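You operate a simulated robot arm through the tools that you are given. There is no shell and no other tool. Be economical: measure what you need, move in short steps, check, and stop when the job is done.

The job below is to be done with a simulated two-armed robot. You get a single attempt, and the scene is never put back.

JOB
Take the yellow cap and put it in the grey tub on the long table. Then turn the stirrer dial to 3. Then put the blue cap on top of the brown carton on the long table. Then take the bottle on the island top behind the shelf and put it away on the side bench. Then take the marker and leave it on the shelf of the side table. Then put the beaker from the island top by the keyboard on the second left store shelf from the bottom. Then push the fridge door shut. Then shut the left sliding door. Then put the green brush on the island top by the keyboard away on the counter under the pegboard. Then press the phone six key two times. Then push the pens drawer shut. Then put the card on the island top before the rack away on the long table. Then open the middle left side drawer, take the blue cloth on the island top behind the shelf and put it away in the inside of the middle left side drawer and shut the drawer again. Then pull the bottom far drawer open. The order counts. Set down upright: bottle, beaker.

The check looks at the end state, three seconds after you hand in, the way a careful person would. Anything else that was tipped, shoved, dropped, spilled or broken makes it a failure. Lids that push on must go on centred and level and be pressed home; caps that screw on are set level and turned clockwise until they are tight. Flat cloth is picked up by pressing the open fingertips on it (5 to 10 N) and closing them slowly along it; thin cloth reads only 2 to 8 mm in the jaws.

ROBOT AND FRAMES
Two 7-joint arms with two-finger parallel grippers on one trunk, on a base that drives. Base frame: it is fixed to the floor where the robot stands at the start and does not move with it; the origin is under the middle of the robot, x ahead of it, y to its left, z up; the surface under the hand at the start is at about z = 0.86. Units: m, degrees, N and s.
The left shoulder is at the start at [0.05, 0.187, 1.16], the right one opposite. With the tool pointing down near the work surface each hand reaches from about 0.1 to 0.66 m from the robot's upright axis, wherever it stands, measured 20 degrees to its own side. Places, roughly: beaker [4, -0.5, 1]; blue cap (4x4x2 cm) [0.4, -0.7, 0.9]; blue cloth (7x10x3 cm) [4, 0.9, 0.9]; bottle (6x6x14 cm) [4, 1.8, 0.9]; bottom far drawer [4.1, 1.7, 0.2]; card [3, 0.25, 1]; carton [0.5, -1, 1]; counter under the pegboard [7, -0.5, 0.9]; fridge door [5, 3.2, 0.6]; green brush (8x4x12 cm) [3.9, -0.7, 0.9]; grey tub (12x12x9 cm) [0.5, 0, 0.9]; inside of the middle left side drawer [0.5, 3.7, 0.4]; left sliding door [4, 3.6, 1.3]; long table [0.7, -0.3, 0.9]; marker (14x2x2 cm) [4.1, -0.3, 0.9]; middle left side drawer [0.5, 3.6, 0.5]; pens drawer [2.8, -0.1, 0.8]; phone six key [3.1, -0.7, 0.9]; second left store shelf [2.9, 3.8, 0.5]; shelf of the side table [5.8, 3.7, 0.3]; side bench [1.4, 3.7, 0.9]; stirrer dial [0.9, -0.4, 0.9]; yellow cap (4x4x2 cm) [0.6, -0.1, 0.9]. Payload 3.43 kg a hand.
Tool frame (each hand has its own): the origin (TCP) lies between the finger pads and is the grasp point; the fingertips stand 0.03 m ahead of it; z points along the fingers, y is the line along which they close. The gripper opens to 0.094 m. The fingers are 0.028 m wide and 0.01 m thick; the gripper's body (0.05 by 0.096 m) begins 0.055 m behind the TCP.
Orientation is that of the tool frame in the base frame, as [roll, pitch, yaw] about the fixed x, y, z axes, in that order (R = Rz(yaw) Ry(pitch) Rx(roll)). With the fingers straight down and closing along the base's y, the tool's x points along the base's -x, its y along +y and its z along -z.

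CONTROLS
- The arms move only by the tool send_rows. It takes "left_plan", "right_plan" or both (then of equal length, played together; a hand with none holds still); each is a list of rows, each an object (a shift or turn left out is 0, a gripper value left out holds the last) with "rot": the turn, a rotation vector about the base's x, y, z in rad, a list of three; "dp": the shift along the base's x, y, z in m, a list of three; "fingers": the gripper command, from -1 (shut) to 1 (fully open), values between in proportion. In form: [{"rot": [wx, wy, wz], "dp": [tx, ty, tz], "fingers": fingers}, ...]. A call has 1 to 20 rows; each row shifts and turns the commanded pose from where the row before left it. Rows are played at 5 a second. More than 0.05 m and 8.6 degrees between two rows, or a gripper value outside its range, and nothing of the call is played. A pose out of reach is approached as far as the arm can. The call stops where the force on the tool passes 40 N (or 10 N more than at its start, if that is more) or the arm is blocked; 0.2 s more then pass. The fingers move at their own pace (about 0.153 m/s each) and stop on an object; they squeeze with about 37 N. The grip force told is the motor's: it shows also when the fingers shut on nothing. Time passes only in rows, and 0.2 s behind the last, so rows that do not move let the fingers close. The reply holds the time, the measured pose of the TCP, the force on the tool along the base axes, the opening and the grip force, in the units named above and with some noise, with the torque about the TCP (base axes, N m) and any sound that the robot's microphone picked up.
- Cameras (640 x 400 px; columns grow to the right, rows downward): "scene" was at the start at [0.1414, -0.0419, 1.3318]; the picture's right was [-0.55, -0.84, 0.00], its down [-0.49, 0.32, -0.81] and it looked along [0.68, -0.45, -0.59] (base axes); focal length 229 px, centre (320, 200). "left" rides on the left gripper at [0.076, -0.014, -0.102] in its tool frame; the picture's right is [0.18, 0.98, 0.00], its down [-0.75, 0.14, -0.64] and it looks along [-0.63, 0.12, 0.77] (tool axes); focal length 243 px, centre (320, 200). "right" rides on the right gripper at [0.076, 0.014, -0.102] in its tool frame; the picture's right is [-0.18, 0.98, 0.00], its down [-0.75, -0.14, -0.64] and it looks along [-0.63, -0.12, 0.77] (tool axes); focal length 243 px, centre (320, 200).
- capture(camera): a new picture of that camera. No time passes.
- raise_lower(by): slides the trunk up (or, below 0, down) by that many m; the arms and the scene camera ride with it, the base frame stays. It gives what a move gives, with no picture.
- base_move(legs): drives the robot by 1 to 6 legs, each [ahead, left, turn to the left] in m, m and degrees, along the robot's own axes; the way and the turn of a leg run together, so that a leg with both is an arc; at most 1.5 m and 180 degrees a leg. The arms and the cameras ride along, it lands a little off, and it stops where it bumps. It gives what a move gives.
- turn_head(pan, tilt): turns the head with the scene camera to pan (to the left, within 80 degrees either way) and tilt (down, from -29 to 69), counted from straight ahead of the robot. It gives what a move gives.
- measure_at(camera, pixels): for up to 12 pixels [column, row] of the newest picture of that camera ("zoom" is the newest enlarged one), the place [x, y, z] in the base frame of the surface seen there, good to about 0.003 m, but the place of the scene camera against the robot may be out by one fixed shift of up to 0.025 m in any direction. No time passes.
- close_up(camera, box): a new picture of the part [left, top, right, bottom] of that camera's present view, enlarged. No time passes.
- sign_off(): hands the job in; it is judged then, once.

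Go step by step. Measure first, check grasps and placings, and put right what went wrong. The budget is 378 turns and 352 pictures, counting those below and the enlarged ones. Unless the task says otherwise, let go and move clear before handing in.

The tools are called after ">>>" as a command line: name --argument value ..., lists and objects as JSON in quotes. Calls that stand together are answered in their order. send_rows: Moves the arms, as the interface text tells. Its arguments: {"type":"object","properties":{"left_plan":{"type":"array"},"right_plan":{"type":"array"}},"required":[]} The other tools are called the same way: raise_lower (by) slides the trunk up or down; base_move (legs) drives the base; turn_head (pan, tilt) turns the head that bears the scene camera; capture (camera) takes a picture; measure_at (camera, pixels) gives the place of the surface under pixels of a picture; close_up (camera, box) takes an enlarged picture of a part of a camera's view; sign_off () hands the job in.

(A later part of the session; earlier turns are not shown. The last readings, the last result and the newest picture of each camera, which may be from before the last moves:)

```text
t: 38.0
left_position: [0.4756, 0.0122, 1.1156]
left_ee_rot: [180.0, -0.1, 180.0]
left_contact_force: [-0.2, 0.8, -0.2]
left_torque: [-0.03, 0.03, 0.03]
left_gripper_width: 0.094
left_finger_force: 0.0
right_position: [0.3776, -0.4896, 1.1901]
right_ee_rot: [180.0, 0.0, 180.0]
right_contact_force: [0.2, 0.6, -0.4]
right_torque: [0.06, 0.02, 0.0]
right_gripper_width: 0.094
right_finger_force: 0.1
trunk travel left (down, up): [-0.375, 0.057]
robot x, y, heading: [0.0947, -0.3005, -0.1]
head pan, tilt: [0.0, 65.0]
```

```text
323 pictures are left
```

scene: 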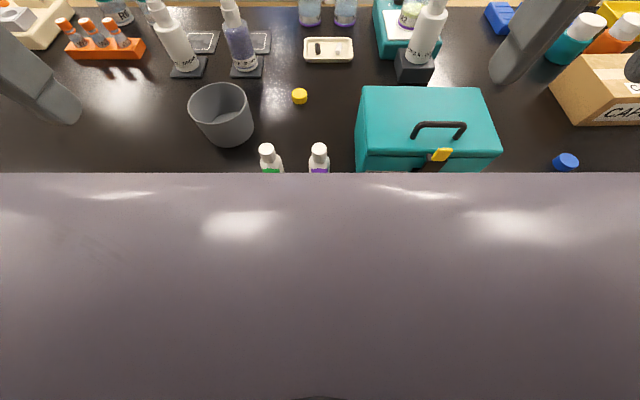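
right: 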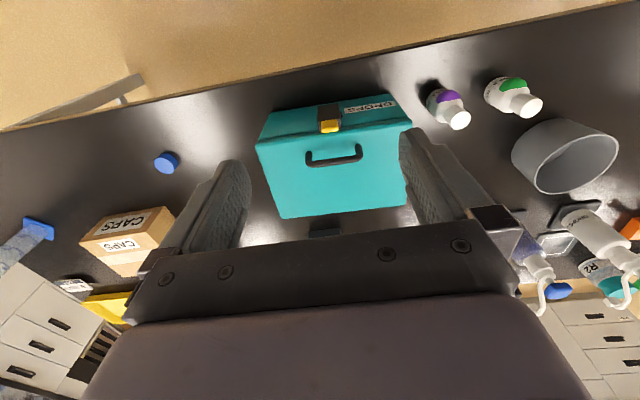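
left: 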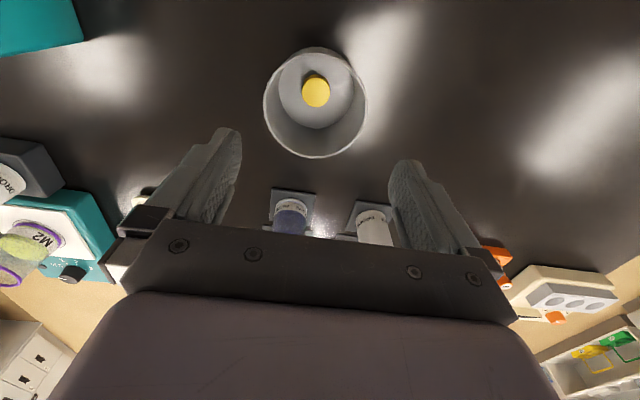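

Cap lies in the tub. Now the stirrer: I look at its dial.

>>> close_up --camera "left" --box '[0, 170, 160, 300]'

>>> turn_head --pan 0 --tilt 45

>>> capture --camera "scene"

```text
3.08 times, centred on (80, 235) of left
```

zoom: 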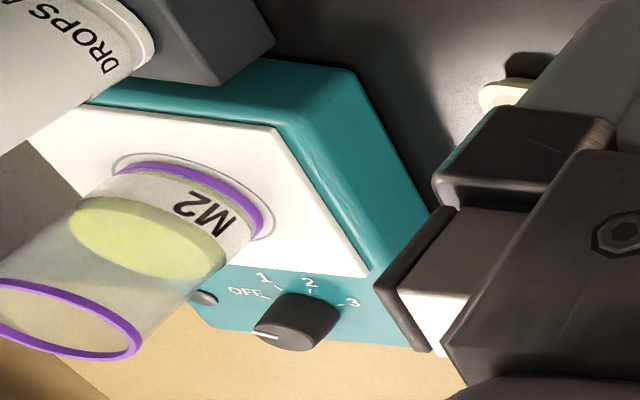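

```text
t: 38.8
left_position: [0.4752, 0.0121, 1.1158]
left_ee_rot: [-180.0, 0.1, 179.9]
left_contact_force: [-0.5, 1.3, 0.1]
left_torque: [0.0, 0.02, -0.01]
left_gripper_width: 0.094
left_finger_force: 0.0
right_position: [0.378, -0.4897, 1.1906]
right_ee_rot: [180.0, 0.0, 180.0]
right_contact_force: [-0.8, -0.4, 0.2]
right_torque: [-0.04, 0.0, -0.06]
right_gripper_width: 0.0938
right_finger_force: 0.1
trunk travel left (down, up): [-0.375, 0.057]
robot x, y, heading: [0.0999, -0.2983, 0.0]
head pan, tilt: [0.0, 45.0]
```

```text
321 pictures are left
```

scene: 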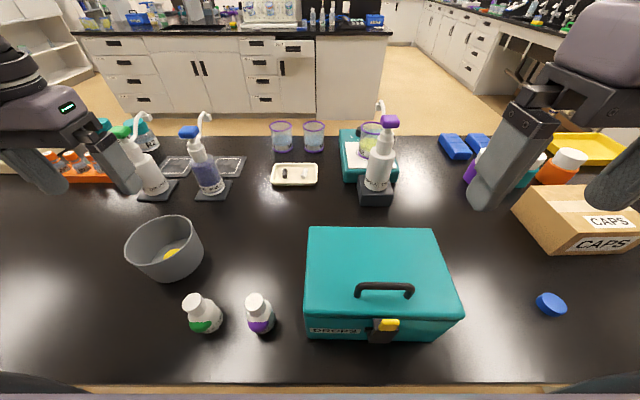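

The dial faces the far side, so I'll turn it from there. To save a trip I first pick up the blue cap with the right hand (placing it comes after the dial).

>>> send_rows --right_plan '[{"dp": [0, -0.04, 0]}, {"dp": [0.0, -0.04, 0]}, {"dp": [0.005, -0.04, 0]}, {"dp": [0.01, -0.04, -0.01]}, {"dp": [0.005, -0.04, -0.04]}, {"dp": [0.005, -0.03, -0.04]}, {"dp": [0, 0, -0.04]}, {}]'

>>> capture --camera "right"

```text
refused: row 5 steps farther than a row can; nothing moved
```

```text
320 pictures are left
```

right: 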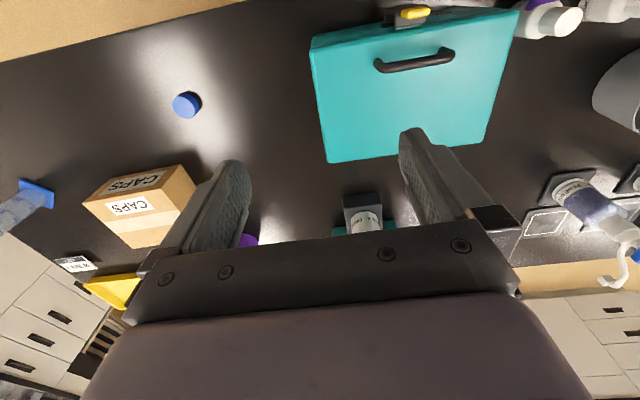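

>>> send_rows --right_plan '[{"dp": [0, -0.04, 0]}, {"dp": [0.0, -0.04, 0]}, {"dp": [0.005, -0.04, 0]}, {"dp": [0.01, -0.04, -0.01]}, {"dp": [0.005, -0.04, -0.02]}, {"dp": [0.003, -0.03, -0.03]}, {"dp": [0, 0, -0.04]}, {}]' --left_plan '[{"dp": [-0.03, 0, 0.02]}, {"dp": [-0.03, 0, 0.02]}, {"dp": [-0.03, 0, 0.02]}, {"dp": [-0.03, 0, 0]}, {}, {}, {}, {}]'

>>> capture --camera "right"

```text
t: 40.6
left_position: [0.3554, 0.0095, 1.176]
left_ee_rot: [-179.9, 0.0, -180.0]
left_contact_force: [-0.7, -0.5, -0.2]
left_torque: [0.0, 0.01, 0.0]
left_gripper_width: 0.0943
left_finger_force: 0.1
right_position: [0.4001, -0.7186, 1.0911]
right_ee_rot: [179.9, 0.0, 180.0]
right_contact_force: [0.8, 0.6, 1.5]
right_torque: [-0.02, 0.01, -0.02]
right_gripper_width: 0.0939
right_finger_force: 0.1
trunk travel left (down, up): [-0.375, 0.057]
robot x, y, heading: [0.0992, -0.2987, 0.0]
head pan, tilt: [0.0, 45.0]
```

```text
319 pictures are left
```

right: 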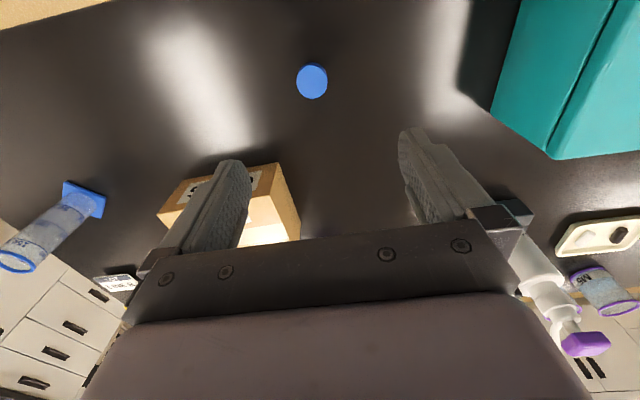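

>>> measure_at --camera "right" --pixels '[[312, 82], [298, 82], [326, 82], [312, 70], [312, 96], [255, 192], [180, 190], [295, 200], [270, 175]]'

```text
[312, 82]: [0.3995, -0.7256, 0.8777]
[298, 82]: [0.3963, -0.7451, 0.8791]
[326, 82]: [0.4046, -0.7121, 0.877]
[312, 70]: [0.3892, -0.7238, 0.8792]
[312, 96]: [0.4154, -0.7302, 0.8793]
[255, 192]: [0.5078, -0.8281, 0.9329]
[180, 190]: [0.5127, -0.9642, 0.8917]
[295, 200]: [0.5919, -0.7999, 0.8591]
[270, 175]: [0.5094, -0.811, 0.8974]
```

>>> send_rows --right_plan '[{"dp": [0.001, -0.004, -0.045]}, {"dp": [0.001, -0.004, -0.045]}, {"dp": [0, 0, -0.045]}, {"dp": [0, 0, -0.04]}, {"dp": [0, 0, -0.022]}, {"fingers": -1}, {"fingers": -1}, {}, {}, {"dp": [0, 0, 0.03]}, {"dp": [0, 0, 0.045]}, {"dp": [0, 0, 0.045]}, {"dp": [0, 0, 0.045]}, {"dp": [0, 0, 0.045]}, {}]'

>>> capture --camera "right"

```text
t: 43.8
left_position: [0.3552, 0.011, 1.1756]
left_ee_rot: [180.0, 0.0, 179.9]
left_contact_force: [0.4, 0.6, 1.0]
left_torque: [0.02, 0.0, 0.06]
left_gripper_width: 0.0941
left_finger_force: 0.2
right_position: [0.4025, -0.7277, 1.1054]
right_ee_rot: [180.0, -0.1, 180.0]
right_contact_force: [0.2, -1.1, 0.5]
right_torque: [-0.02, 0.02, 0.02]
right_gripper_width: 0.0337
right_finger_force: 37.1
trunk travel left (down, up): [-0.375, 0.057]
robot x, y, heading: [0.1009, -0.3005, -0.4]
head pan, tilt: [0.0, 45.0]
```

```text
318 pictures are left
```

right: 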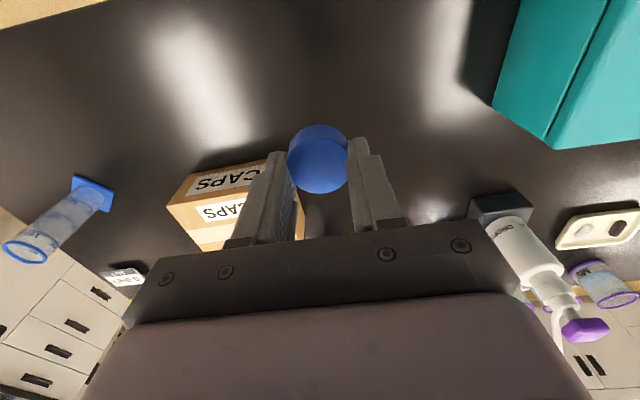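

Blue cap held (33.7 mm). I raise and tuck both hands, then look right to plan the way around the table end.

>>> send_rows --right_plan '[{"dp": [-0.03, 0.03, 0.02]}, {"dp": [-0.03, 0.035, 0.02]}, {"dp": [-0.03, 0.035, 0.02]}, {"dp": [0, 0.045, 0.02]}, {"dp": [0, 0.045, 0]}, {}]'

>>> turn_head --pan -60 --tilt 30

>>> capture --camera "scene"

```text
refused: row 2 steps farther than a row can; nothing moved
```

```text
t: 45.1
left_position: [0.3558, 0.0102, 1.1759]
left_ee_rot: [-180.0, -0.1, -180.0]
left_contact_force: [0.0, 1.6, -0.6]
left_torque: [0.0, -0.04, -0.04]
left_gripper_width: 0.094
left_finger_force: 0.1
right_position: [0.403, -0.7276, 1.1039]
right_ee_rot: [-179.9, 0.0, 179.9]
right_contact_force: [0.3, 0.5, -0.2]
right_torque: [-0.02, -0.02, 0.0]
right_gripper_width: 0.0338
right_finger_force: 37.0
trunk travel left (down, up): [-0.375, 0.057]
robot x, y, heading: [0.0999, -0.3013, -0.0]
head pan, tilt: [-60.0, 30.0]
```

```text
317 pictures are left
```

scene: 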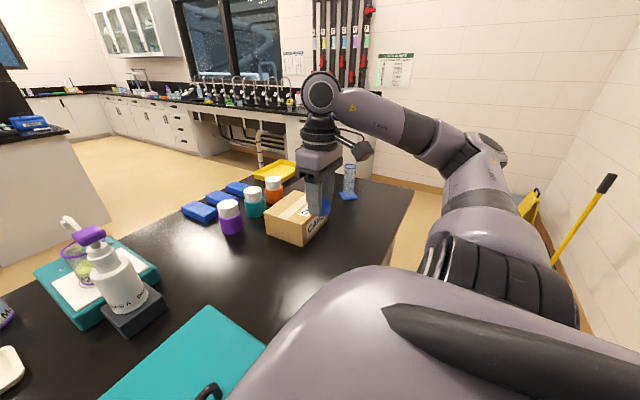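

>>> send_rows --right_plan '[{"dp": [-0.02, 0.03, 0.03]}, {"dp": [-0.02, 0.03, 0.03]}, {"dp": [-0.02, 0.03, 0.03]}, {"dp": [0, 0.045, 0]}, {"dp": [0, 0.045, 0]}, {}]'

>>> measure_at --camera "scene" --pixels '[[410, 195], [385, 260], [300, 165], [605, 330], [500, 120], [420, 185], [360, 185], [545, 220], [20, 215], [290, 220], [100, 230]]'

>>> turn_head --pan -80 --tilt 45

>>> capture --camera "scene"

```text
t: 46.5
left_position: [0.3547, 0.0101, 1.1758]
left_ee_rot: [179.9, 0.0, -179.9]
left_contact_force: [0.2, -1.0, 0.5]
left_torque: [0.03, -0.03, -0.01]
left_gripper_width: 0.0939
left_finger_force: 0.1
right_position: [0.3437, -0.5481, 1.193]
right_ee_rot: [179.9, 0.0, 179.9]
right_contact_force: [0.6, 0.4, 0.8]
right_torque: [0.0, 0.04, -0.02]
right_gripper_width: 0.0342
right_finger_force: 37.1
trunk travel left (down, up): [-0.375, 0.057]
robot x, y, heading: [0.0982, -0.3032, -0.2]
head pan, tilt: [-60.0, 30.0]
```

```text
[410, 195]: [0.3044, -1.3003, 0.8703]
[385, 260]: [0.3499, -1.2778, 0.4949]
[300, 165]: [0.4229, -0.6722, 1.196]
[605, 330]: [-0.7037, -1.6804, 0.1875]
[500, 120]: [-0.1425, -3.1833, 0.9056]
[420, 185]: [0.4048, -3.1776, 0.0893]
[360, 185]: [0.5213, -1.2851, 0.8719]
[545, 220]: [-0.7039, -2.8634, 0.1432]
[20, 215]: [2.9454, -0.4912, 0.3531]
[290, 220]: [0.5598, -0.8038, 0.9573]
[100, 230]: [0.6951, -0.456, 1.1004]
```

```text
t: 47.3
left_position: [0.3559, 0.0111, 1.1742]
left_ee_rot: [-180.0, 0.0, 180.0]
left_contact_force: [0.4, -0.1, -0.3]
left_torque: [0.03, 0.01, -0.02]
left_gripper_width: 0.0942
left_finger_force: 0.1
right_position: [0.3442, -0.548, 1.1951]
right_ee_rot: [-180.0, 0.0, -180.0]
right_contact_force: [-0.1, -1.2, 0.2]
right_torque: [-0.02, 0.02, -0.02]
right_gripper_width: 0.0338
right_finger_force: 37.5
trunk travel left (down, up): [-0.375, 0.057]
robot x, y, heading: [0.0972, -0.296, -0.3]
head pan, tilt: [-80.0, 45.0]
```

```text
316 pictures are left
```

scene: 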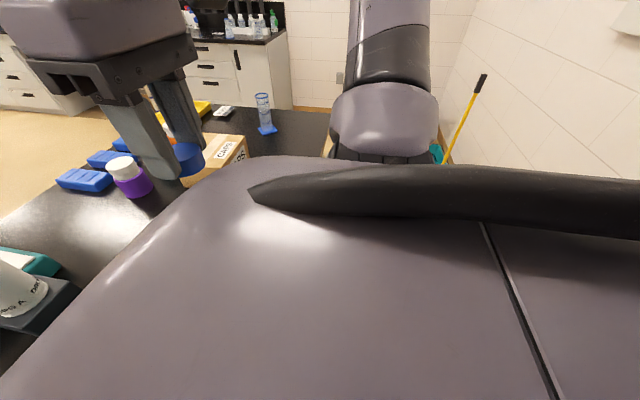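

Table's right end is y≈−1.30 and the way is clear (walls at y −3.18, x −0.75). I back off 0.1 m, strafe past the end, go forward and turn to face the table from the far side.

>>> base_move --legs '[[-0.1, 0, 0], [0, -1.5, 0], [0, -0.1, 0], [1.5, 0, 0], [0, 0, 180]]'

>>> turn_head --pan 0 --tilt 30

>>> capture --camera "scene"

```text
t: 76.8
left_position: [1.2463, -2.1858, 1.1763]
left_ee_rot: [-179.9, 0.0, 0.9]
left_contact_force: [0.3, -0.1, 1.0]
left_torque: [0.0, 0.01, -0.02]
left_gripper_width: 0.0942
left_finger_force: 0.1
right_position: [1.2492, -1.6275, 1.1938]
right_ee_rot: [-180.0, 0.0, 0.9]
right_contact_force: [-0.8, -0.3, 0.4]
right_torque: [0.01, -0.01, 0.0]
right_gripper_width: 0.0341
right_finger_force: 36.9
trunk travel left (down, up): [-0.375, 0.057]
robot x, y, heading: [1.5009, -1.8707, -179.2]
head pan, tilt: [-80.0, 45.0]
```

```text
t: 78.3
left_position: [1.2468, -2.1851, 1.1744]
left_ee_rot: [-180.0, 0.0, 0.9]
left_contact_force: [0.2, 1.0, -0.4]
left_torque: [0.01, -0.01, 0.02]
left_gripper_width: 0.0943
left_finger_force: 0.1
right_position: [1.2496, -1.6277, 1.1943]
right_ee_rot: [179.9, 0.0, 0.8]
right_contact_force: [0.8, -0.3, -0.4]
right_torque: [0.03, 0.02, 0.01]
right_gripper_width: 0.0339
right_finger_force: 37.2
trunk travel left (down, up): [-0.375, 0.057]
robot x, y, heading: [1.5006, -1.8742, -179.2]
head pan, tilt: [0.0, 30.0]
```

```text
315 pictures are left
```

scene: 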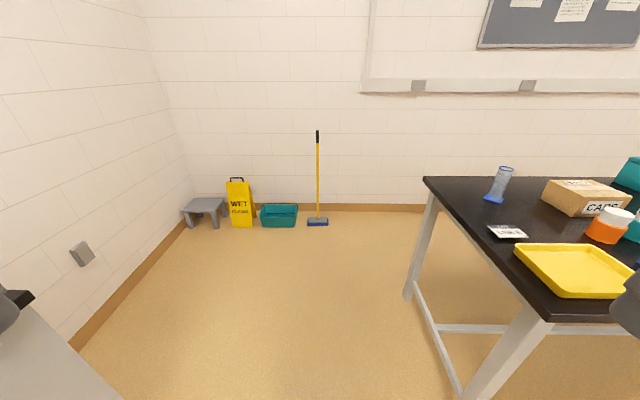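

>>> measure_at --camera "scene" --pixels '[[549, 320], [425, 178], [630, 318], [575, 215], [553, 205], [590, 185], [605, 235]]'

>>> base_move --legs '[[0, 0, -0.8], [0, -1.5, 0], [0, -0.12, 0]]'

>>> turn_head --pan 0 --tilt 40

>>> capture --camera "scene"

```text
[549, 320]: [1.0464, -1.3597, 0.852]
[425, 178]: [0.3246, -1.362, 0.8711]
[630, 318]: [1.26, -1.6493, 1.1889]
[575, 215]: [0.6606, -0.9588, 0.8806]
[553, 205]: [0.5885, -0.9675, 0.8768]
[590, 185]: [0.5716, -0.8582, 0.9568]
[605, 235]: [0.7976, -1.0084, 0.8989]
```

```text
t: 93.2
left_position: [1.2463, -0.563, 1.1754]
left_ee_rot: [-180.0, 0.1, -0.1]
left_contact_force: [-0.2, 0.3, -0.3]
left_torque: [0.0, 0.01, 0.0]
left_gripper_width: 0.0941
left_finger_force: 0.1
right_position: [1.2588, -0.0046, 1.1943]
right_ee_rot: [-180.0, 0.0, -0.1]
right_contact_force: [0.3, 1.1, -0.3]
right_torque: [-0.02, 0.03, 0.01]
right_gripper_width: 0.0337
right_finger_force: 37.4
trunk travel left (down, up): [-0.375, 0.057]
robot x, y, heading: [1.5023, -0.2543, 179.8]
head pan, tilt: [0.0, 30.0]
```

```text
t: 93.9
left_position: [1.2448, -0.5638, 1.1751]
left_ee_rot: [-179.9, -0.1, -0.1]
left_contact_force: [-1.0, -0.4, 1.1]
left_torque: [0.02, -0.02, 0.02]
left_gripper_width: 0.0938
left_finger_force: 0.1
right_position: [1.2579, -0.0057, 1.1951]
right_ee_rot: [180.0, 0.0, -0.1]
right_contact_force: [-0.7, -0.2, -0.6]
right_torque: [0.0, -0.01, 0.02]
right_gripper_width: 0.0343
right_finger_force: 36.9
trunk travel left (down, up): [-0.375, 0.057]
robot x, y, heading: [1.5034, -0.2539, 179.9]
head pan, tilt: [0.0, 40.0]
```

```text
314 pictures are left
```

scene: 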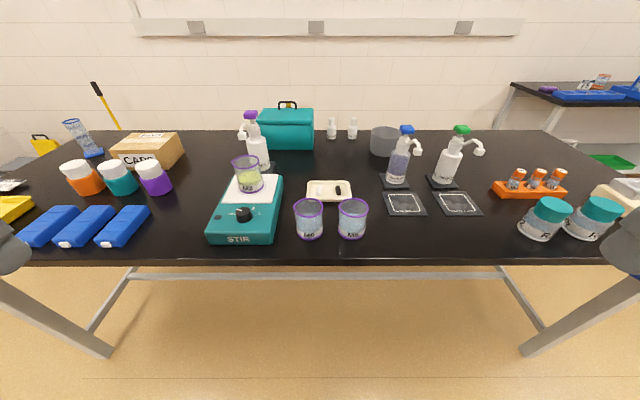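

>>> close_up --camera "scene" --box '[200, 150, 328, 250]'

>>> base_move --legs '[[0.22, 0, 0]]'

>>> close_up --camera "scene" --box '[180, 180, 308, 280]'

>>> capture --camera "left"

```text
4.00 times, centred on (264, 200) of scene
```

zoom: 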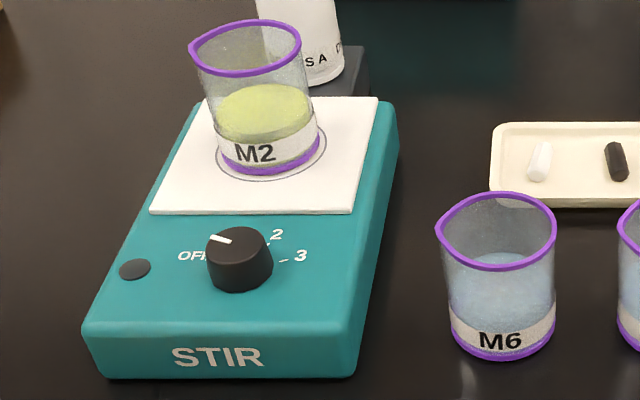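

```text
t: 95.6
left_position: [1.0263, -0.5633, 1.1753]
left_ee_rot: [180.0, 0.0, -0.1]
left_contact_force: [-0.3, -0.8, 0.5]
left_torque: [0.02, -0.01, -0.05]
left_gripper_width: 0.094
left_finger_force: 0.0
right_position: [1.0384, -0.0063, 1.1939]
right_ee_rot: [180.0, 0.0, -0.1]
right_contact_force: [-1.3, 0.2, 0.2]
right_torque: [0.01, -0.05, 0.01]
right_gripper_width: 0.0337
right_finger_force: 36.9
trunk travel left (down, up): [-0.375, 0.057]
robot x, y, heading: [1.2849, -0.2526, 179.9]
head pan, tilt: [0.0, 40.0]
```

```text
4.00 times, centred on (244, 230) of scene
```

zoom: 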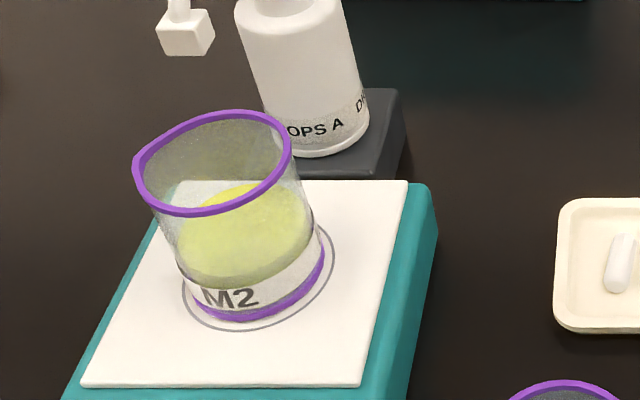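

```text
311 pictures are left
```

left: 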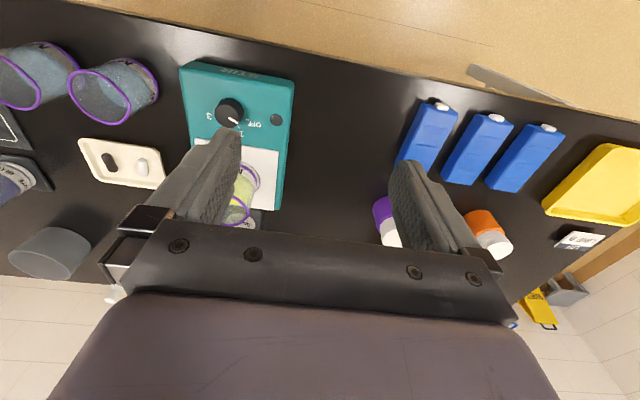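

>>> close_up --camera "left" --box '[170, 55, 298, 145]'

>>> measure_at --camera "zoom" --pixels '[[300, 240], [260, 240], [330, 260], [300, 200], [300, 300], [220, 100], [560, 130], [420, 300], [150, 320], [200, 240]]'

```text
4.44 times, centred on (234, 100) of left
```

zoom: 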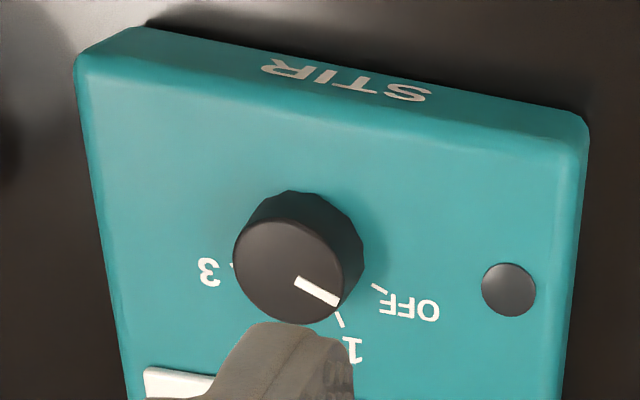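

```text
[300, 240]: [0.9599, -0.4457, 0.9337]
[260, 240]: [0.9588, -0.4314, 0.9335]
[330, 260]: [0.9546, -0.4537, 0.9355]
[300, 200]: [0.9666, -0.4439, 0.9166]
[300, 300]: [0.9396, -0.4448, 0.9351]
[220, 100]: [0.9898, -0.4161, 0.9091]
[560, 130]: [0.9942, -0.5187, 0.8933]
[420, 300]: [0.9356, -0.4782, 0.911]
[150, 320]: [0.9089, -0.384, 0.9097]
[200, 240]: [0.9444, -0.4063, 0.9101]
```

>>> send_rows --left_plan '[{"dp": [-0.015, 0.024, 0]}, {"dp": [-0.015, 0.024, 0]}, {"dp": [-0.015, 0.024, 0]}, {"dp": [-0.015, 0.024, 0]}, {"dp": [-0.015, 0.022, 0]}, {"dp": [0, 0, -0.045]}, {"dp": [0, 0, -0.045]}, {}]'

>>> capture --camera "left"

>>> close_up --camera "left" --box '[256, 30, 384, 110]'

```text
t: 97.4
left_position: [0.9522, -0.4455, 1.0851]
left_ee_rot: [-179.9, 0.0, -0.1]
left_contact_force: [0.1, 0.4, 0.0]
left_torque: [0.01, 0.03, 0.0]
left_gripper_width: 0.0941
left_finger_force: 0.1
right_position: [1.0393, -0.0049, 1.1953]
right_ee_rot: [179.9, 0.0, -0.1]
right_contact_force: [0.1, -0.6, -1.0]
right_torque: [-0.01, -0.01, -0.01]
right_gripper_width: 0.0336
right_finger_force: 36.7
trunk travel left (down, up): [-0.375, 0.057]
robot x, y, heading: [1.2785, -0.2538, 179.8]
head pan, tilt: [0.0, 40.0]
```

```text
309 pictures are left
```

left: 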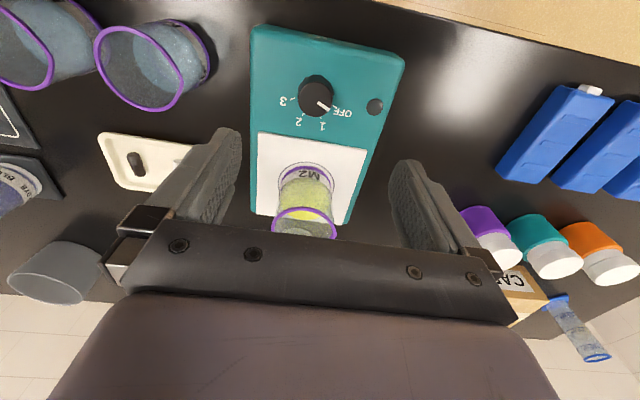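

```text
5.00 times, centred on (320, 70) of left
```

zoom: 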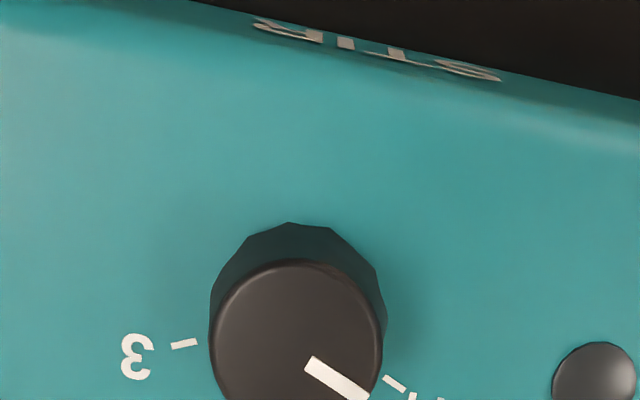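

>>> close_up --camera "left" --box '[266, 55, 378, 145]'

```text
4.44 times, centred on (322, 100) of left
```

zoom: 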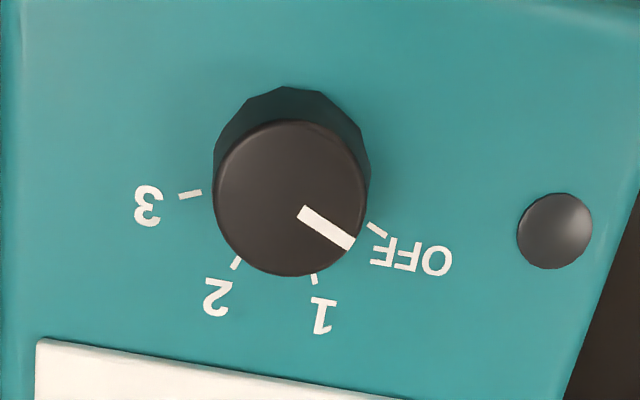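

>>> measure_at --camera "zoom" --pixels '[[303, 213], [347, 241], [218, 195], [365, 195], [291, 123], [291, 274], [376, 230], [313, 279], [236, 263], [190, 195], [291, 198]]'

```text
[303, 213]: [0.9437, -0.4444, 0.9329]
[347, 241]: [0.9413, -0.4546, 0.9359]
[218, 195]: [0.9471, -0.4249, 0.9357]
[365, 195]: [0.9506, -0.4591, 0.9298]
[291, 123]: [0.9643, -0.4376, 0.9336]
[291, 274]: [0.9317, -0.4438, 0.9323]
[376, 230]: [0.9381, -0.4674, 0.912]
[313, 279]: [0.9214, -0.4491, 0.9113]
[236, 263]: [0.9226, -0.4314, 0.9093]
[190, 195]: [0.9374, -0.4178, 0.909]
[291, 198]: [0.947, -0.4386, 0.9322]
```

>>> measure_at --camera "left" --pixels '[[305, 166], [300, 215], [330, 225], [275, 225], [305, 190], [300, 140], [350, 148], [150, 30], [120, 30]]'

```text
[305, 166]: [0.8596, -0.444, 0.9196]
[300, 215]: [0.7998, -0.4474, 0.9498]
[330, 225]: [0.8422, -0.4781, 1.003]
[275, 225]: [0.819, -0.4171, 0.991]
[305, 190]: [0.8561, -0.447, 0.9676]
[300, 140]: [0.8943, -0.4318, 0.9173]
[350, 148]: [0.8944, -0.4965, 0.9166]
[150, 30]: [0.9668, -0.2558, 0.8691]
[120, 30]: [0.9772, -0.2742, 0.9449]
```

Knob centre ≈(0.948,−0.442); pointer is at OFF and 3 lies 135° clockwise. I pre-rotate the hand +67.5°, half open, above the knob.

>>> send_rows --left_plan '[{"rot": [0, 0, 0.1473], "dp": [-0.004, 0.0035, 0], "fingers": 0.28}, {"rot": [0, 0, 0.1473]}, {"rot": [0, 0, 0.1473]}, {"rot": [0, 0, 0.1473]}, {"rot": [0, 0, 0.1473]}, {"rot": [0, 0, 0.1473]}, {"rot": [0, 0, 0.1473]}, {"rot": [0, 0, 0.1473]}, {}]'

>>> capture --camera "left"

```text
t: 99.4
left_position: [0.9466, -0.4406, 1.0853]
left_ee_rot: [-179.9, 0.0, 67.5]
left_contact_force: [0.8, 0.1, 1.0]
left_torque: [-0.02, -0.01, -0.02]
left_gripper_width: 0.0605
left_finger_force: 0.0
right_position: [1.0388, -0.0052, 1.196]
right_ee_rot: [-180.0, 0.0, -0.1]
right_contact_force: [-0.2, 0.5, 0.4]
right_torque: [-0.01, -0.03, 0.0]
right_gripper_width: 0.0338
right_finger_force: 37.0
trunk travel left (down, up): [-0.375, 0.057]
robot x, y, heading: [1.2844, -0.253, 179.6]
head pan, tilt: [0.0, 40.0]
```

```text
306 pictures are left
```

left: 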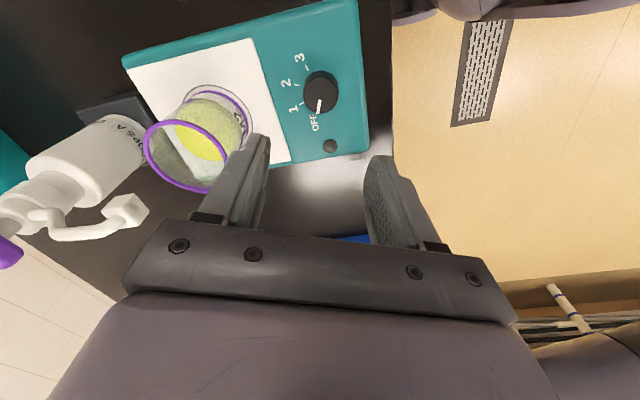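

>>> measure_at --camera "left" --pixels '[[320, 92], [306, 92], [334, 92], [320, 78], [320, 106], [205, 150], [240, 130]]'

```text
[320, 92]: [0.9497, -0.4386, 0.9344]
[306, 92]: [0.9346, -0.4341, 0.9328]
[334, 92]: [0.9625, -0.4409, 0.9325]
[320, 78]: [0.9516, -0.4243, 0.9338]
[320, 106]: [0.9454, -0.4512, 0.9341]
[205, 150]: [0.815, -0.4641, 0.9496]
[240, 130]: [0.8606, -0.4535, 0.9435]
```

>>> send_rows --left_plan '[{"dp": [0.001, 0.001, -0.045]}, {"dp": [0, 0, -0.045]}, {"dp": [0, 0, -0.03]}, {"dp": [0, 0, -0.018]}, {"fingers": -0.3}, {"fingers": -0.6}, {"fingers": -1}, {}]'

```text
t: 101.2
left_position: [0.9486, -0.441, 0.9477]
left_ee_rot: [-180.0, 0.0, 67.5]
left_contact_force: [4.2, -0.9, -2.2]
left_torque: [0.11, -0.03, 0.01]
left_gripper_width: 0.0365
left_finger_force: 45.1
right_position: [1.038, -0.005, 1.1944]
right_ee_rot: [-179.9, 0.1, -0.1]
right_contact_force: [0.1, 0.5, 0.7]
right_torque: [-0.02, 0.04, -0.01]
right_gripper_width: 0.0336
right_finger_force: 36.8
trunk travel left (down, up): [-0.375, 0.057]
robot x, y, heading: [1.2812, -0.2513, 179.8]
head pan, tilt: [0.0, 40.0]
```

Gripped the knob (36.5 mm). Now I turn 135° clockwise.

>>> send_rows --left_plan '[{"rot": [0, 0, -0.1473]}, {"rot": [0, 0, -0.1473]}, {"rot": [0, 0, -0.1473]}, {"rot": [0, 0, -0.1473]}, {"rot": [0, 0, -0.1473]}, {"rot": [0, 0, -0.1473]}, {"rot": [0, 0, -0.1473]}, {"rot": [0, 0, -0.1473]}, {"rot": [0, 0, -0.1473]}, {"rot": [0, 0, -0.1473]}, {"rot": [0, 0, -0.1473]}, {"rot": [0, 0, -0.1473]}, {"rot": [0, 0, -0.1473]}, {"rot": [0, 0, -0.1473]}, {"rot": [0, 0, -0.1473]}, {"rot": [0, 0, -0.1473]}, {}]'

```text
t: 104.8
left_position: [0.9484, -0.4413, 0.9476]
left_ee_rot: [-180.0, -0.1, -67.7]
left_contact_force: [1.1, -13.8, 3.3]
left_torque: [-0.28, 0.07, 0.03]
left_gripper_width: 0.0368
left_finger_force: 44.8
right_position: [1.0388, -0.0062, 1.1953]
right_ee_rot: [-179.9, 0.1, -0.2]
right_contact_force: [0.4, 0.3, 0.7]
right_torque: [-0.03, 0.01, -0.04]
right_gripper_width: 0.0339
right_finger_force: 37.3
trunk travel left (down, up): [-0.375, 0.057]
robot x, y, heading: [1.2805, -0.2537, 179.5]
head pan, tilt: [0.0, 40.0]
```

>>> send_rows --left_plan '[{"fingers": -0.1}, {"fingers": 0.28}, {}, {"dp": [0, 0, 0.045]}, {"dp": [0, 0, 0.045]}, {"dp": [0, 0, 0.045]}, {"rot": [0, 0, 0.1473]}, {"rot": [0, 0, 0.1473]}, {"rot": [0, 0, 0.1473]}, {"rot": [0, 0, 0.1473]}, {"rot": [0, 0, 0.1473]}, {"rot": [0, 0, 0.1473]}, {"rot": [0, 0, 0.1473]}, {"rot": [0, 0, 0.1473]}, {}]'

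>>> close_up --camera "left" --box '[256, 40, 384, 150]'

```text
t: 108.0
left_position: [0.9483, -0.4409, 1.0826]
left_ee_rot: [-179.9, 0.1, 0.0]
left_contact_force: [0.5, 0.7, 0.3]
left_torque: [-0.02, 0.02, 0.02]
left_gripper_width: 0.0603
left_finger_force: 0.1
right_position: [1.038, -0.0045, 1.195]
right_ee_rot: [-180.0, 0.0, -0.1]
right_contact_force: [-0.5, 0.6, -0.6]
right_torque: [0.01, 0.0, 0.0]
right_gripper_width: 0.034
right_finger_force: 37.1
trunk travel left (down, up): [-0.375, 0.057]
robot x, y, heading: [1.2866, -0.2554, 180.0]
head pan, tilt: [0.0, 40.0]
```

```text
3.64 times, centred on (320, 95) of left
```

zoom: 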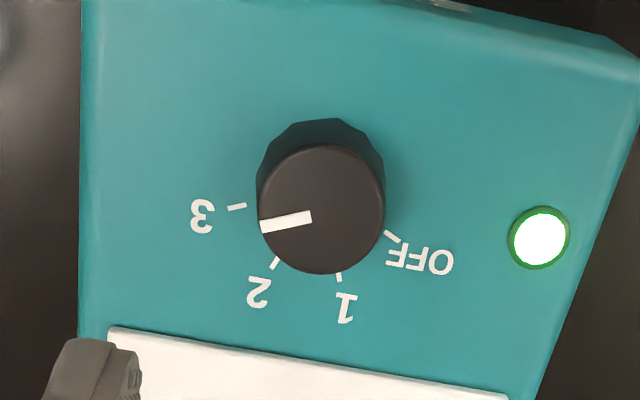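

Pointer now lines up with 3 and the LED is lit. I retract the left hand and strafe toward the carton (robot's left).

>>> send_rows --left_plan '[{"dp": [0.03, -0.02, 0.03]}, {"dp": [0.03, -0.02, 0.03]}, {"dp": [0.0, -0.03, 0.03]}, {"fingers": 1}]'

>>> base_move --legs '[[-0.1, 0, 0], [0, 0.8, 0]]'

>>> turn_head --pan -15 --tilt 45

>>> capture --camera "scene"

>>> capture --camera "right"

```text
t: 109.0
left_position: [1.0066, -0.5094, 1.1722]
left_ee_rot: [-179.9, 0.0, -0.1]
left_contact_force: [-0.2, -0.6, -0.2]
left_torque: [0.02, 0.02, 0.03]
left_gripper_width: 0.0939
left_finger_force: 0.1
right_position: [1.0387, -0.0038, 1.1946]
right_ee_rot: [179.9, 0.1, -0.1]
right_contact_force: [0.0, 0.1, 0.0]
right_torque: [0.02, 0.0, 0.06]
right_gripper_width: 0.0339
right_finger_force: 37.3
trunk travel left (down, up): [-0.375, 0.057]
robot x, y, heading: [1.284, -0.2522, 179.9]
head pan, tilt: [0.0, 40.0]
```

```text
t: 117.2
left_position: [1.1038, -1.3172, 1.1725]
left_ee_rot: [-179.9, -0.1, -0.2]
left_contact_force: [0.2, 0.1, 0.1]
left_torque: [0.02, -0.01, 0.02]
left_gripper_width: 0.0938
left_finger_force: 0.2
right_position: [1.1347, -0.812, 1.194]
right_ee_rot: [179.9, 0.0, -0.3]
right_contact_force: [0.5, 0.3, -0.6]
right_torque: [0.03, 0.05, 0.0]
right_gripper_width: 0.0339
right_finger_force: 37.2
trunk travel left (down, up): [-0.375, 0.057]
robot x, y, heading: [1.3812, -1.0575, 179.8]
head pan, tilt: [0.0, 40.0]
```

```text
t: 118.0
left_position: [1.1044, -1.3172, 1.1719]
left_ee_rot: [-179.9, 0.0, -0.2]
left_contact_force: [0.2, -0.1, -0.6]
left_torque: [-0.01, -0.02, -0.04]
left_gripper_width: 0.094
left_finger_force: 0.1
right_position: [1.1356, -0.8117, 1.1955]
right_ee_rot: [179.9, 0.0, -0.3]
right_contact_force: [-0.3, 0.2, 0.3]
right_torque: [-0.02, -0.01, 0.03]
right_gripper_width: 0.0338
right_finger_force: 37.7
trunk travel left (down, up): [-0.375, 0.057]
robot x, y, heading: [1.3782, -1.0584, 179.6]
head pan, tilt: [-15.0, 45.0]
```

```text
304 pictures are left
```

scene: 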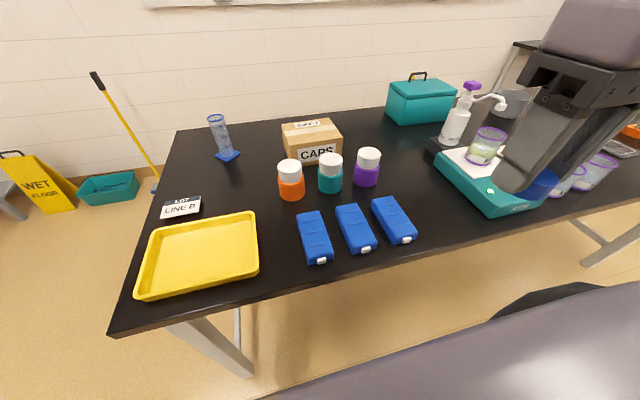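

```text
303 pictures are left
```

right: 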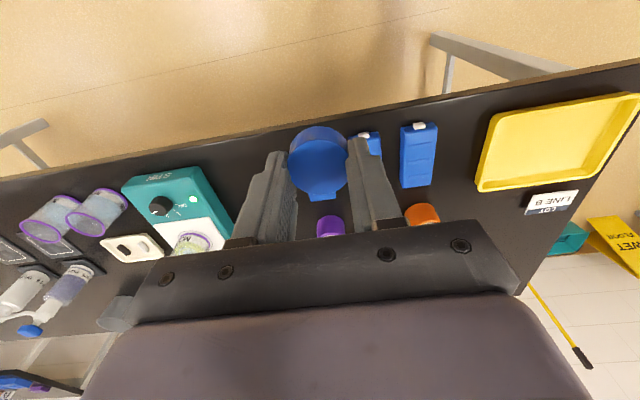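

>>> close_up --camera "scene" --box '[260, 100, 360, 170]'

>>> measure_at --camera "scene" --pixels '[[285, 127], [330, 122], [340, 137], [291, 150], [310, 135], [310, 128], [315, 143], [289, 165], [329, 160], [367, 152]]'

```text
5.71 times, centred on (310, 135) of scene
```

zoom: 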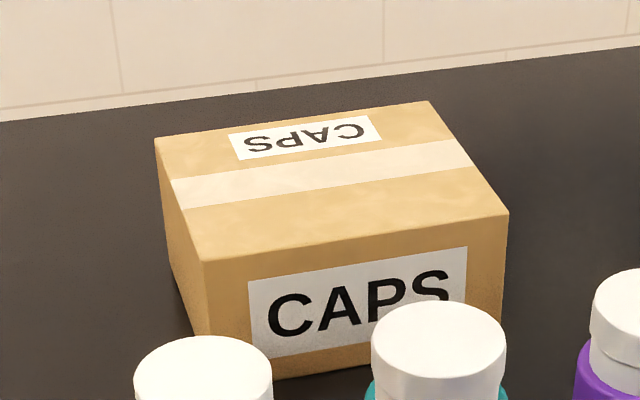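

```text
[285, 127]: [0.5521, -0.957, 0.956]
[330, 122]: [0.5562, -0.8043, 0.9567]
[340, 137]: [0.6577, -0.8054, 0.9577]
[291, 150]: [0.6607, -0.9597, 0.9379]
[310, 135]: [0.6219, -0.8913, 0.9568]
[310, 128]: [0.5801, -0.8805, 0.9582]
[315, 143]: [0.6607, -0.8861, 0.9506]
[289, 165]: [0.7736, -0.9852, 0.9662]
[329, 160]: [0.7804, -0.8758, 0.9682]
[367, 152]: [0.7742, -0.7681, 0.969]
```

Carton top is z≈0.95, x≈0.51–0.64, y≈−0.96…−0.80. I drive closer to the edge and bring the cap over.

>>> base_move --legs '[[0.165, 0.03, 0]]'

>>> send_rows --right_plan '[{"dp": [-0.04, 0, 0]}, {"dp": [-0.04, -0.005, 0]}, {"dp": [-0.04, -0.005, -0.01]}, {"dp": [-0.04, -0.005, -0.02]}, {"dp": [-0.04, -0.005, -0.02]}, {"dp": [-0.04, -0.005, -0.02]}, {"dp": [-0.04, -0.005, -0.02]}, {"dp": [-0.04, 0, 0]}, {}]'

>>> capture --camera "right"

```text
t: 119.4
left_position: [0.9727, -1.3303, 1.1736]
left_ee_rot: [-180.0, 0.0, -0.3]
left_contact_force: [0.9, -0.2, 0.4]
left_torque: [-0.01, 0.03, -0.01]
left_gripper_width: 0.0941
left_finger_force: 0.0
right_position: [1.0071, -0.8274, 1.1952]
right_ee_rot: [179.8, 0.0, -0.4]
right_contact_force: [-0.3, 1.6, 0.0]
right_torque: [-0.04, 0.01, -0.01]
right_gripper_width: 0.0339
right_finger_force: 37.3
trunk travel left (down, up): [-0.375, 0.057]
robot x, y, heading: [1.2457, -1.0774, 179.5]
head pan, tilt: [-15.0, 45.0]
stopped in leg 1: the robot was blocked; the commanded pose is now the measured one
```

```text
t: 121.4
left_position: [0.9721, -1.3331, 1.1721]
left_ee_rot: [-180.0, 0.1, -0.4]
left_contact_force: [-0.6, 0.0, -0.1]
left_torque: [-0.01, -0.02, 0.01]
left_gripper_width: 0.094
left_finger_force: 0.0
right_position: [0.7217, -0.8332, 1.0996]
right_ee_rot: [180.0, 0.1, -0.4]
right_contact_force: [-0.8, 0.4, -0.1]
right_torque: [0.03, 0.02, -0.01]
right_gripper_width: 0.0338
right_finger_force: 37.0
right hand out of reach, approached as far as the arm can: row 7, 8
trunk travel left (down, up): [-0.375, 0.057]
robot x, y, heading: [1.2457, -1.0779, 179.5]
head pan, tilt: [-15.0, 45.0]
```

```text
301 pictures are left
```

right: 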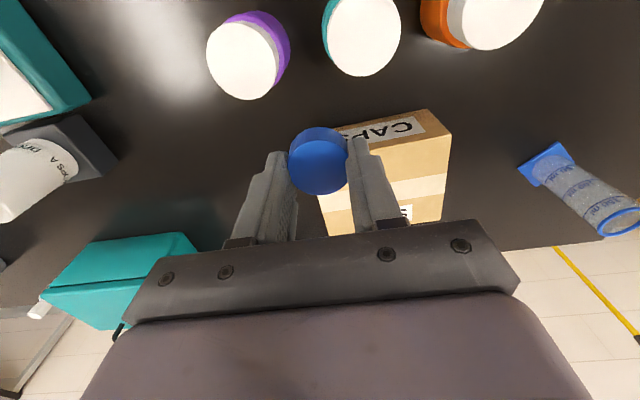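

>>> measure_at --camera "right" --pixels '[[430, 113], [450, 135], [400, 145], [440, 150], [437, 220], [360, 135], [330, 215], [420, 160]]'

```text
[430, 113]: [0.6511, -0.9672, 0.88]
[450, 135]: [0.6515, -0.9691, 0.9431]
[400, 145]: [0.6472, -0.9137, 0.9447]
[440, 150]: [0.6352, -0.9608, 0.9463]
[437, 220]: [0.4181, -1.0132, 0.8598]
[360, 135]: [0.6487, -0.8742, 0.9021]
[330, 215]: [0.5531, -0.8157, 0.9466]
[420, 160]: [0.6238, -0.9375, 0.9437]
```

>>> send_rows --right_plan '[{"dp": [0, -0.02, -0.025]}, {"dp": [0, -0.02, -0.025]}, {"dp": [-0.02, -0.007, -0.025]}, {"dp": [-0.025, 0, 0]}, {"dp": [-0.025, 0, 0]}, {"dp": [-0.025, 0, 0]}, {"dp": [-0.01, 0, 0]}, {}]'

>>> capture --camera "right"

```text
t: 123.2
left_position: [0.9718, -1.3319, 1.1724]
left_ee_rot: [-179.9, 0.0, -0.3]
left_contact_force: [-0.3, 0.2, -0.6]
left_torque: [-0.01, -0.01, 0.04]
left_gripper_width: 0.0937
left_finger_force: 0.1
right_position: [0.7139, -0.8183, 1.0347]
right_ee_rot: [-179.9, 0.1, -0.4]
right_contact_force: [-0.4, 0.3, -1.3]
right_torque: [0.0, 0.0, -0.01]
right_gripper_width: 0.0337
right_finger_force: 36.7
right hand out of reach, approached as far as the arm can: row 1, 2, 3, 4, 5, 6, 7
trunk travel left (down, up): [-0.375, 0.057]
robot x, y, heading: [1.2506, -1.0777, 179.3]
head pan, tilt: [-15.0, 45.0]
```

```text
300 pictures are left
```

right: 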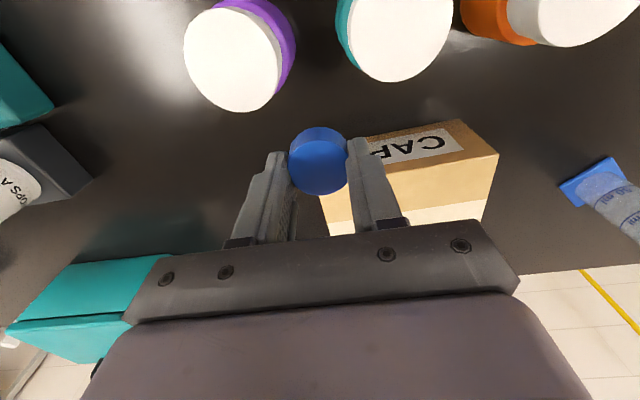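

Reach is limited again. I test whether yawing the hand frees up reach.

>>> send_rows --right_plan '[{"rot": [0, 0, 0.14]}, {"rot": [0, 0, 0.14]}, {"rot": [0, 0, 0.14]}, {"rot": [0, 0, 0.14]}, {"dp": [-0.02, 0, 0]}, {"dp": [-0.02, 0, 0]}, {}]'

```text
t: 124.8
left_position: [0.9712, -1.3309, 1.1724]
left_ee_rot: [-179.9, 0.0, -0.2]
left_contact_force: [0.1, 0.2, 0.0]
left_torque: [-0.04, -0.01, 0.0]
left_gripper_width: 0.0941
left_finger_force: 0.1
right_position: [0.728, -0.8411, 1.0367]
right_ee_rot: [-179.7, 0.1, 31.5]
right_contact_force: [0.5, -0.9, 0.2]
right_torque: [0.02, -0.04, 0.0]
right_gripper_width: 0.0338
right_finger_force: 37.1
right hand out of reach, approached as far as the arm can: row 4, 5, 6
trunk travel left (down, up): [-0.375, 0.057]
robot x, y, heading: [1.2519, -1.079, 179.4]
head pan, tilt: [-15.0, 45.0]
```

Worse. I try the opposite yaw.

>>> send_rows --right_plan '[{"rot": [0, 0, -0.14]}, {"rot": [0, 0, -0.14]}, {"rot": [0, 0, -0.14]}, {"rot": [0, 0, -0.14]}, {"rot": [0, 0, -0.14]}, {"rot": [0, 0, -0.14]}, {"rot": [0, 0, -0.14]}, {"rot": [0, 0, -0.14]}, {"dp": [-0.02, 0, 0]}, {"dp": [-0.02, 0, 0]}, {"dp": [-0.02, 0, 0]}, {}]'

>>> turn_head --pan -40 --tilt 30

>>> capture --camera "scene"

```text
t: 127.4
left_position: [0.9724, -1.3318, 1.1716]
left_ee_rot: [-179.9, 0.0, -0.3]
left_contact_force: [-0.9, 0.4, 0.4]
left_torque: [0.03, -0.02, 0.0]
left_gripper_width: 0.0942
left_finger_force: 0.0
right_position: [0.711, -0.8153, 1.0403]
right_ee_rot: [179.8, 0.0, -32.6]
right_contact_force: [-0.2, -0.2, -0.1]
right_torque: [-0.01, -0.02, 0.0]
right_gripper_width: 0.0338
right_finger_force: 36.7
right hand out of reach, approached as far as the arm can: row 9, 10, 11
trunk travel left (down, up): [-0.375, 0.057]
robot x, y, heading: [1.2503, -1.0769, 179.7]
head pan, tilt: [-15.0, 45.0]
```

```text
t: 128.3
left_position: [0.9727, -1.3317, 1.1724]
left_ee_rot: [-179.9, 0.0, -0.3]
left_contact_force: [-0.1, -0.3, 0.6]
left_torque: [-0.04, 0.0, 0.01]
left_gripper_width: 0.0941
left_finger_force: 0.2
right_position: [0.7104, -0.8159, 1.0404]
right_ee_rot: [180.0, 0.0, -32.5]
right_contact_force: [-0.8, 0.4, 0.8]
right_torque: [0.01, 0.02, -0.01]
right_gripper_width: 0.034
right_finger_force: 36.7
trunk travel left (down, up): [-0.375, 0.057]
robot x, y, heading: [1.2483, -1.0771, 179.5]
head pan, tilt: [-40.0, 30.0]
```

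```text
299 pictures are left
```

scene: 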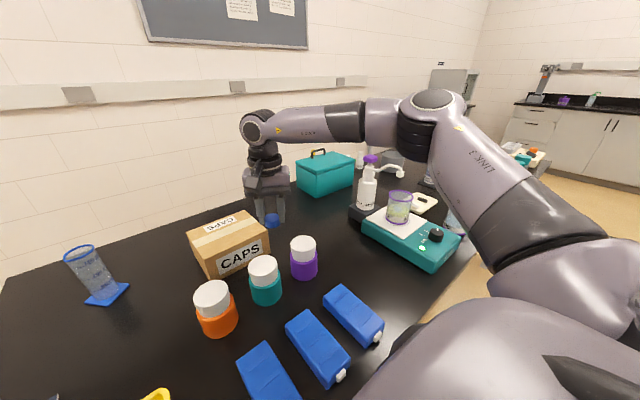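

The arm seems extended to its limit at this height; I try raising the trunk so the shoulder is higher relative to the wrist.

>>> raise_lower --by 0.055

>>> send_rows --right_plan '[{"rot": [0, 0, 0.14], "dp": [0, 0, -0.03]}, {"rot": [0, 0, 0.14], "dp": [0, 0, -0.03]}, {"rot": [0, 0, 0.14]}, {"rot": [0, 0, 0.14]}, {"dp": [-0.02, 0, 0]}, {"dp": [-0.02, 0, 0]}, {"dp": [-0.02, 0, 0]}, {}]'

```text
t: 129.2
left_position: [0.9714, -1.333, 1.2276]
left_ee_rot: [-179.9, 0.1, -0.3]
left_contact_force: [0.0, 0.4, -0.5]
left_torque: [-0.05, 0.0, 0.01]
left_gripper_width: 0.094
left_finger_force: 0.0
right_position: [0.7113, -0.8154, 1.0947]
right_ee_rot: [180.0, 0.0, -32.5]
right_contact_force: [1.2, 0.1, 0.6]
right_torque: [0.02, -0.03, 0.01]
right_gripper_width: 0.0338
right_finger_force: 37.1
trunk travel left (down, up): [-0.43, 0.002]
robot x, y, heading: [1.2521, -1.0751, 179.4]
head pan, tilt: [-40.0, 30.0]
```

```text
t: 131.0
left_position: [0.9721, -1.3321, 1.2272]
left_ee_rot: [-179.9, 0.1, -0.4]
left_contact_force: [0.8, -0.2, -0.9]
left_torque: [0.01, 0.0, -0.01]
left_gripper_width: 0.094
left_finger_force: 0.0
right_position: [0.7058, -0.7884, 1.0489]
right_ee_rot: [179.8, 0.1, -0.5]
right_contact_force: [-0.4, 0.2, -0.5]
right_torque: [-0.01, -0.01, 0.0]
right_gripper_width: 0.034
right_finger_force: 37.5
right hand out of reach, approached as far as the arm can: row 1, 2, 5, 6, 7
trunk travel left (down, up): [-0.43, 0.002]
robot x, y, heading: [1.2493, -1.0769, 179.4]
head pan, tilt: [-40.0, 30.0]
```

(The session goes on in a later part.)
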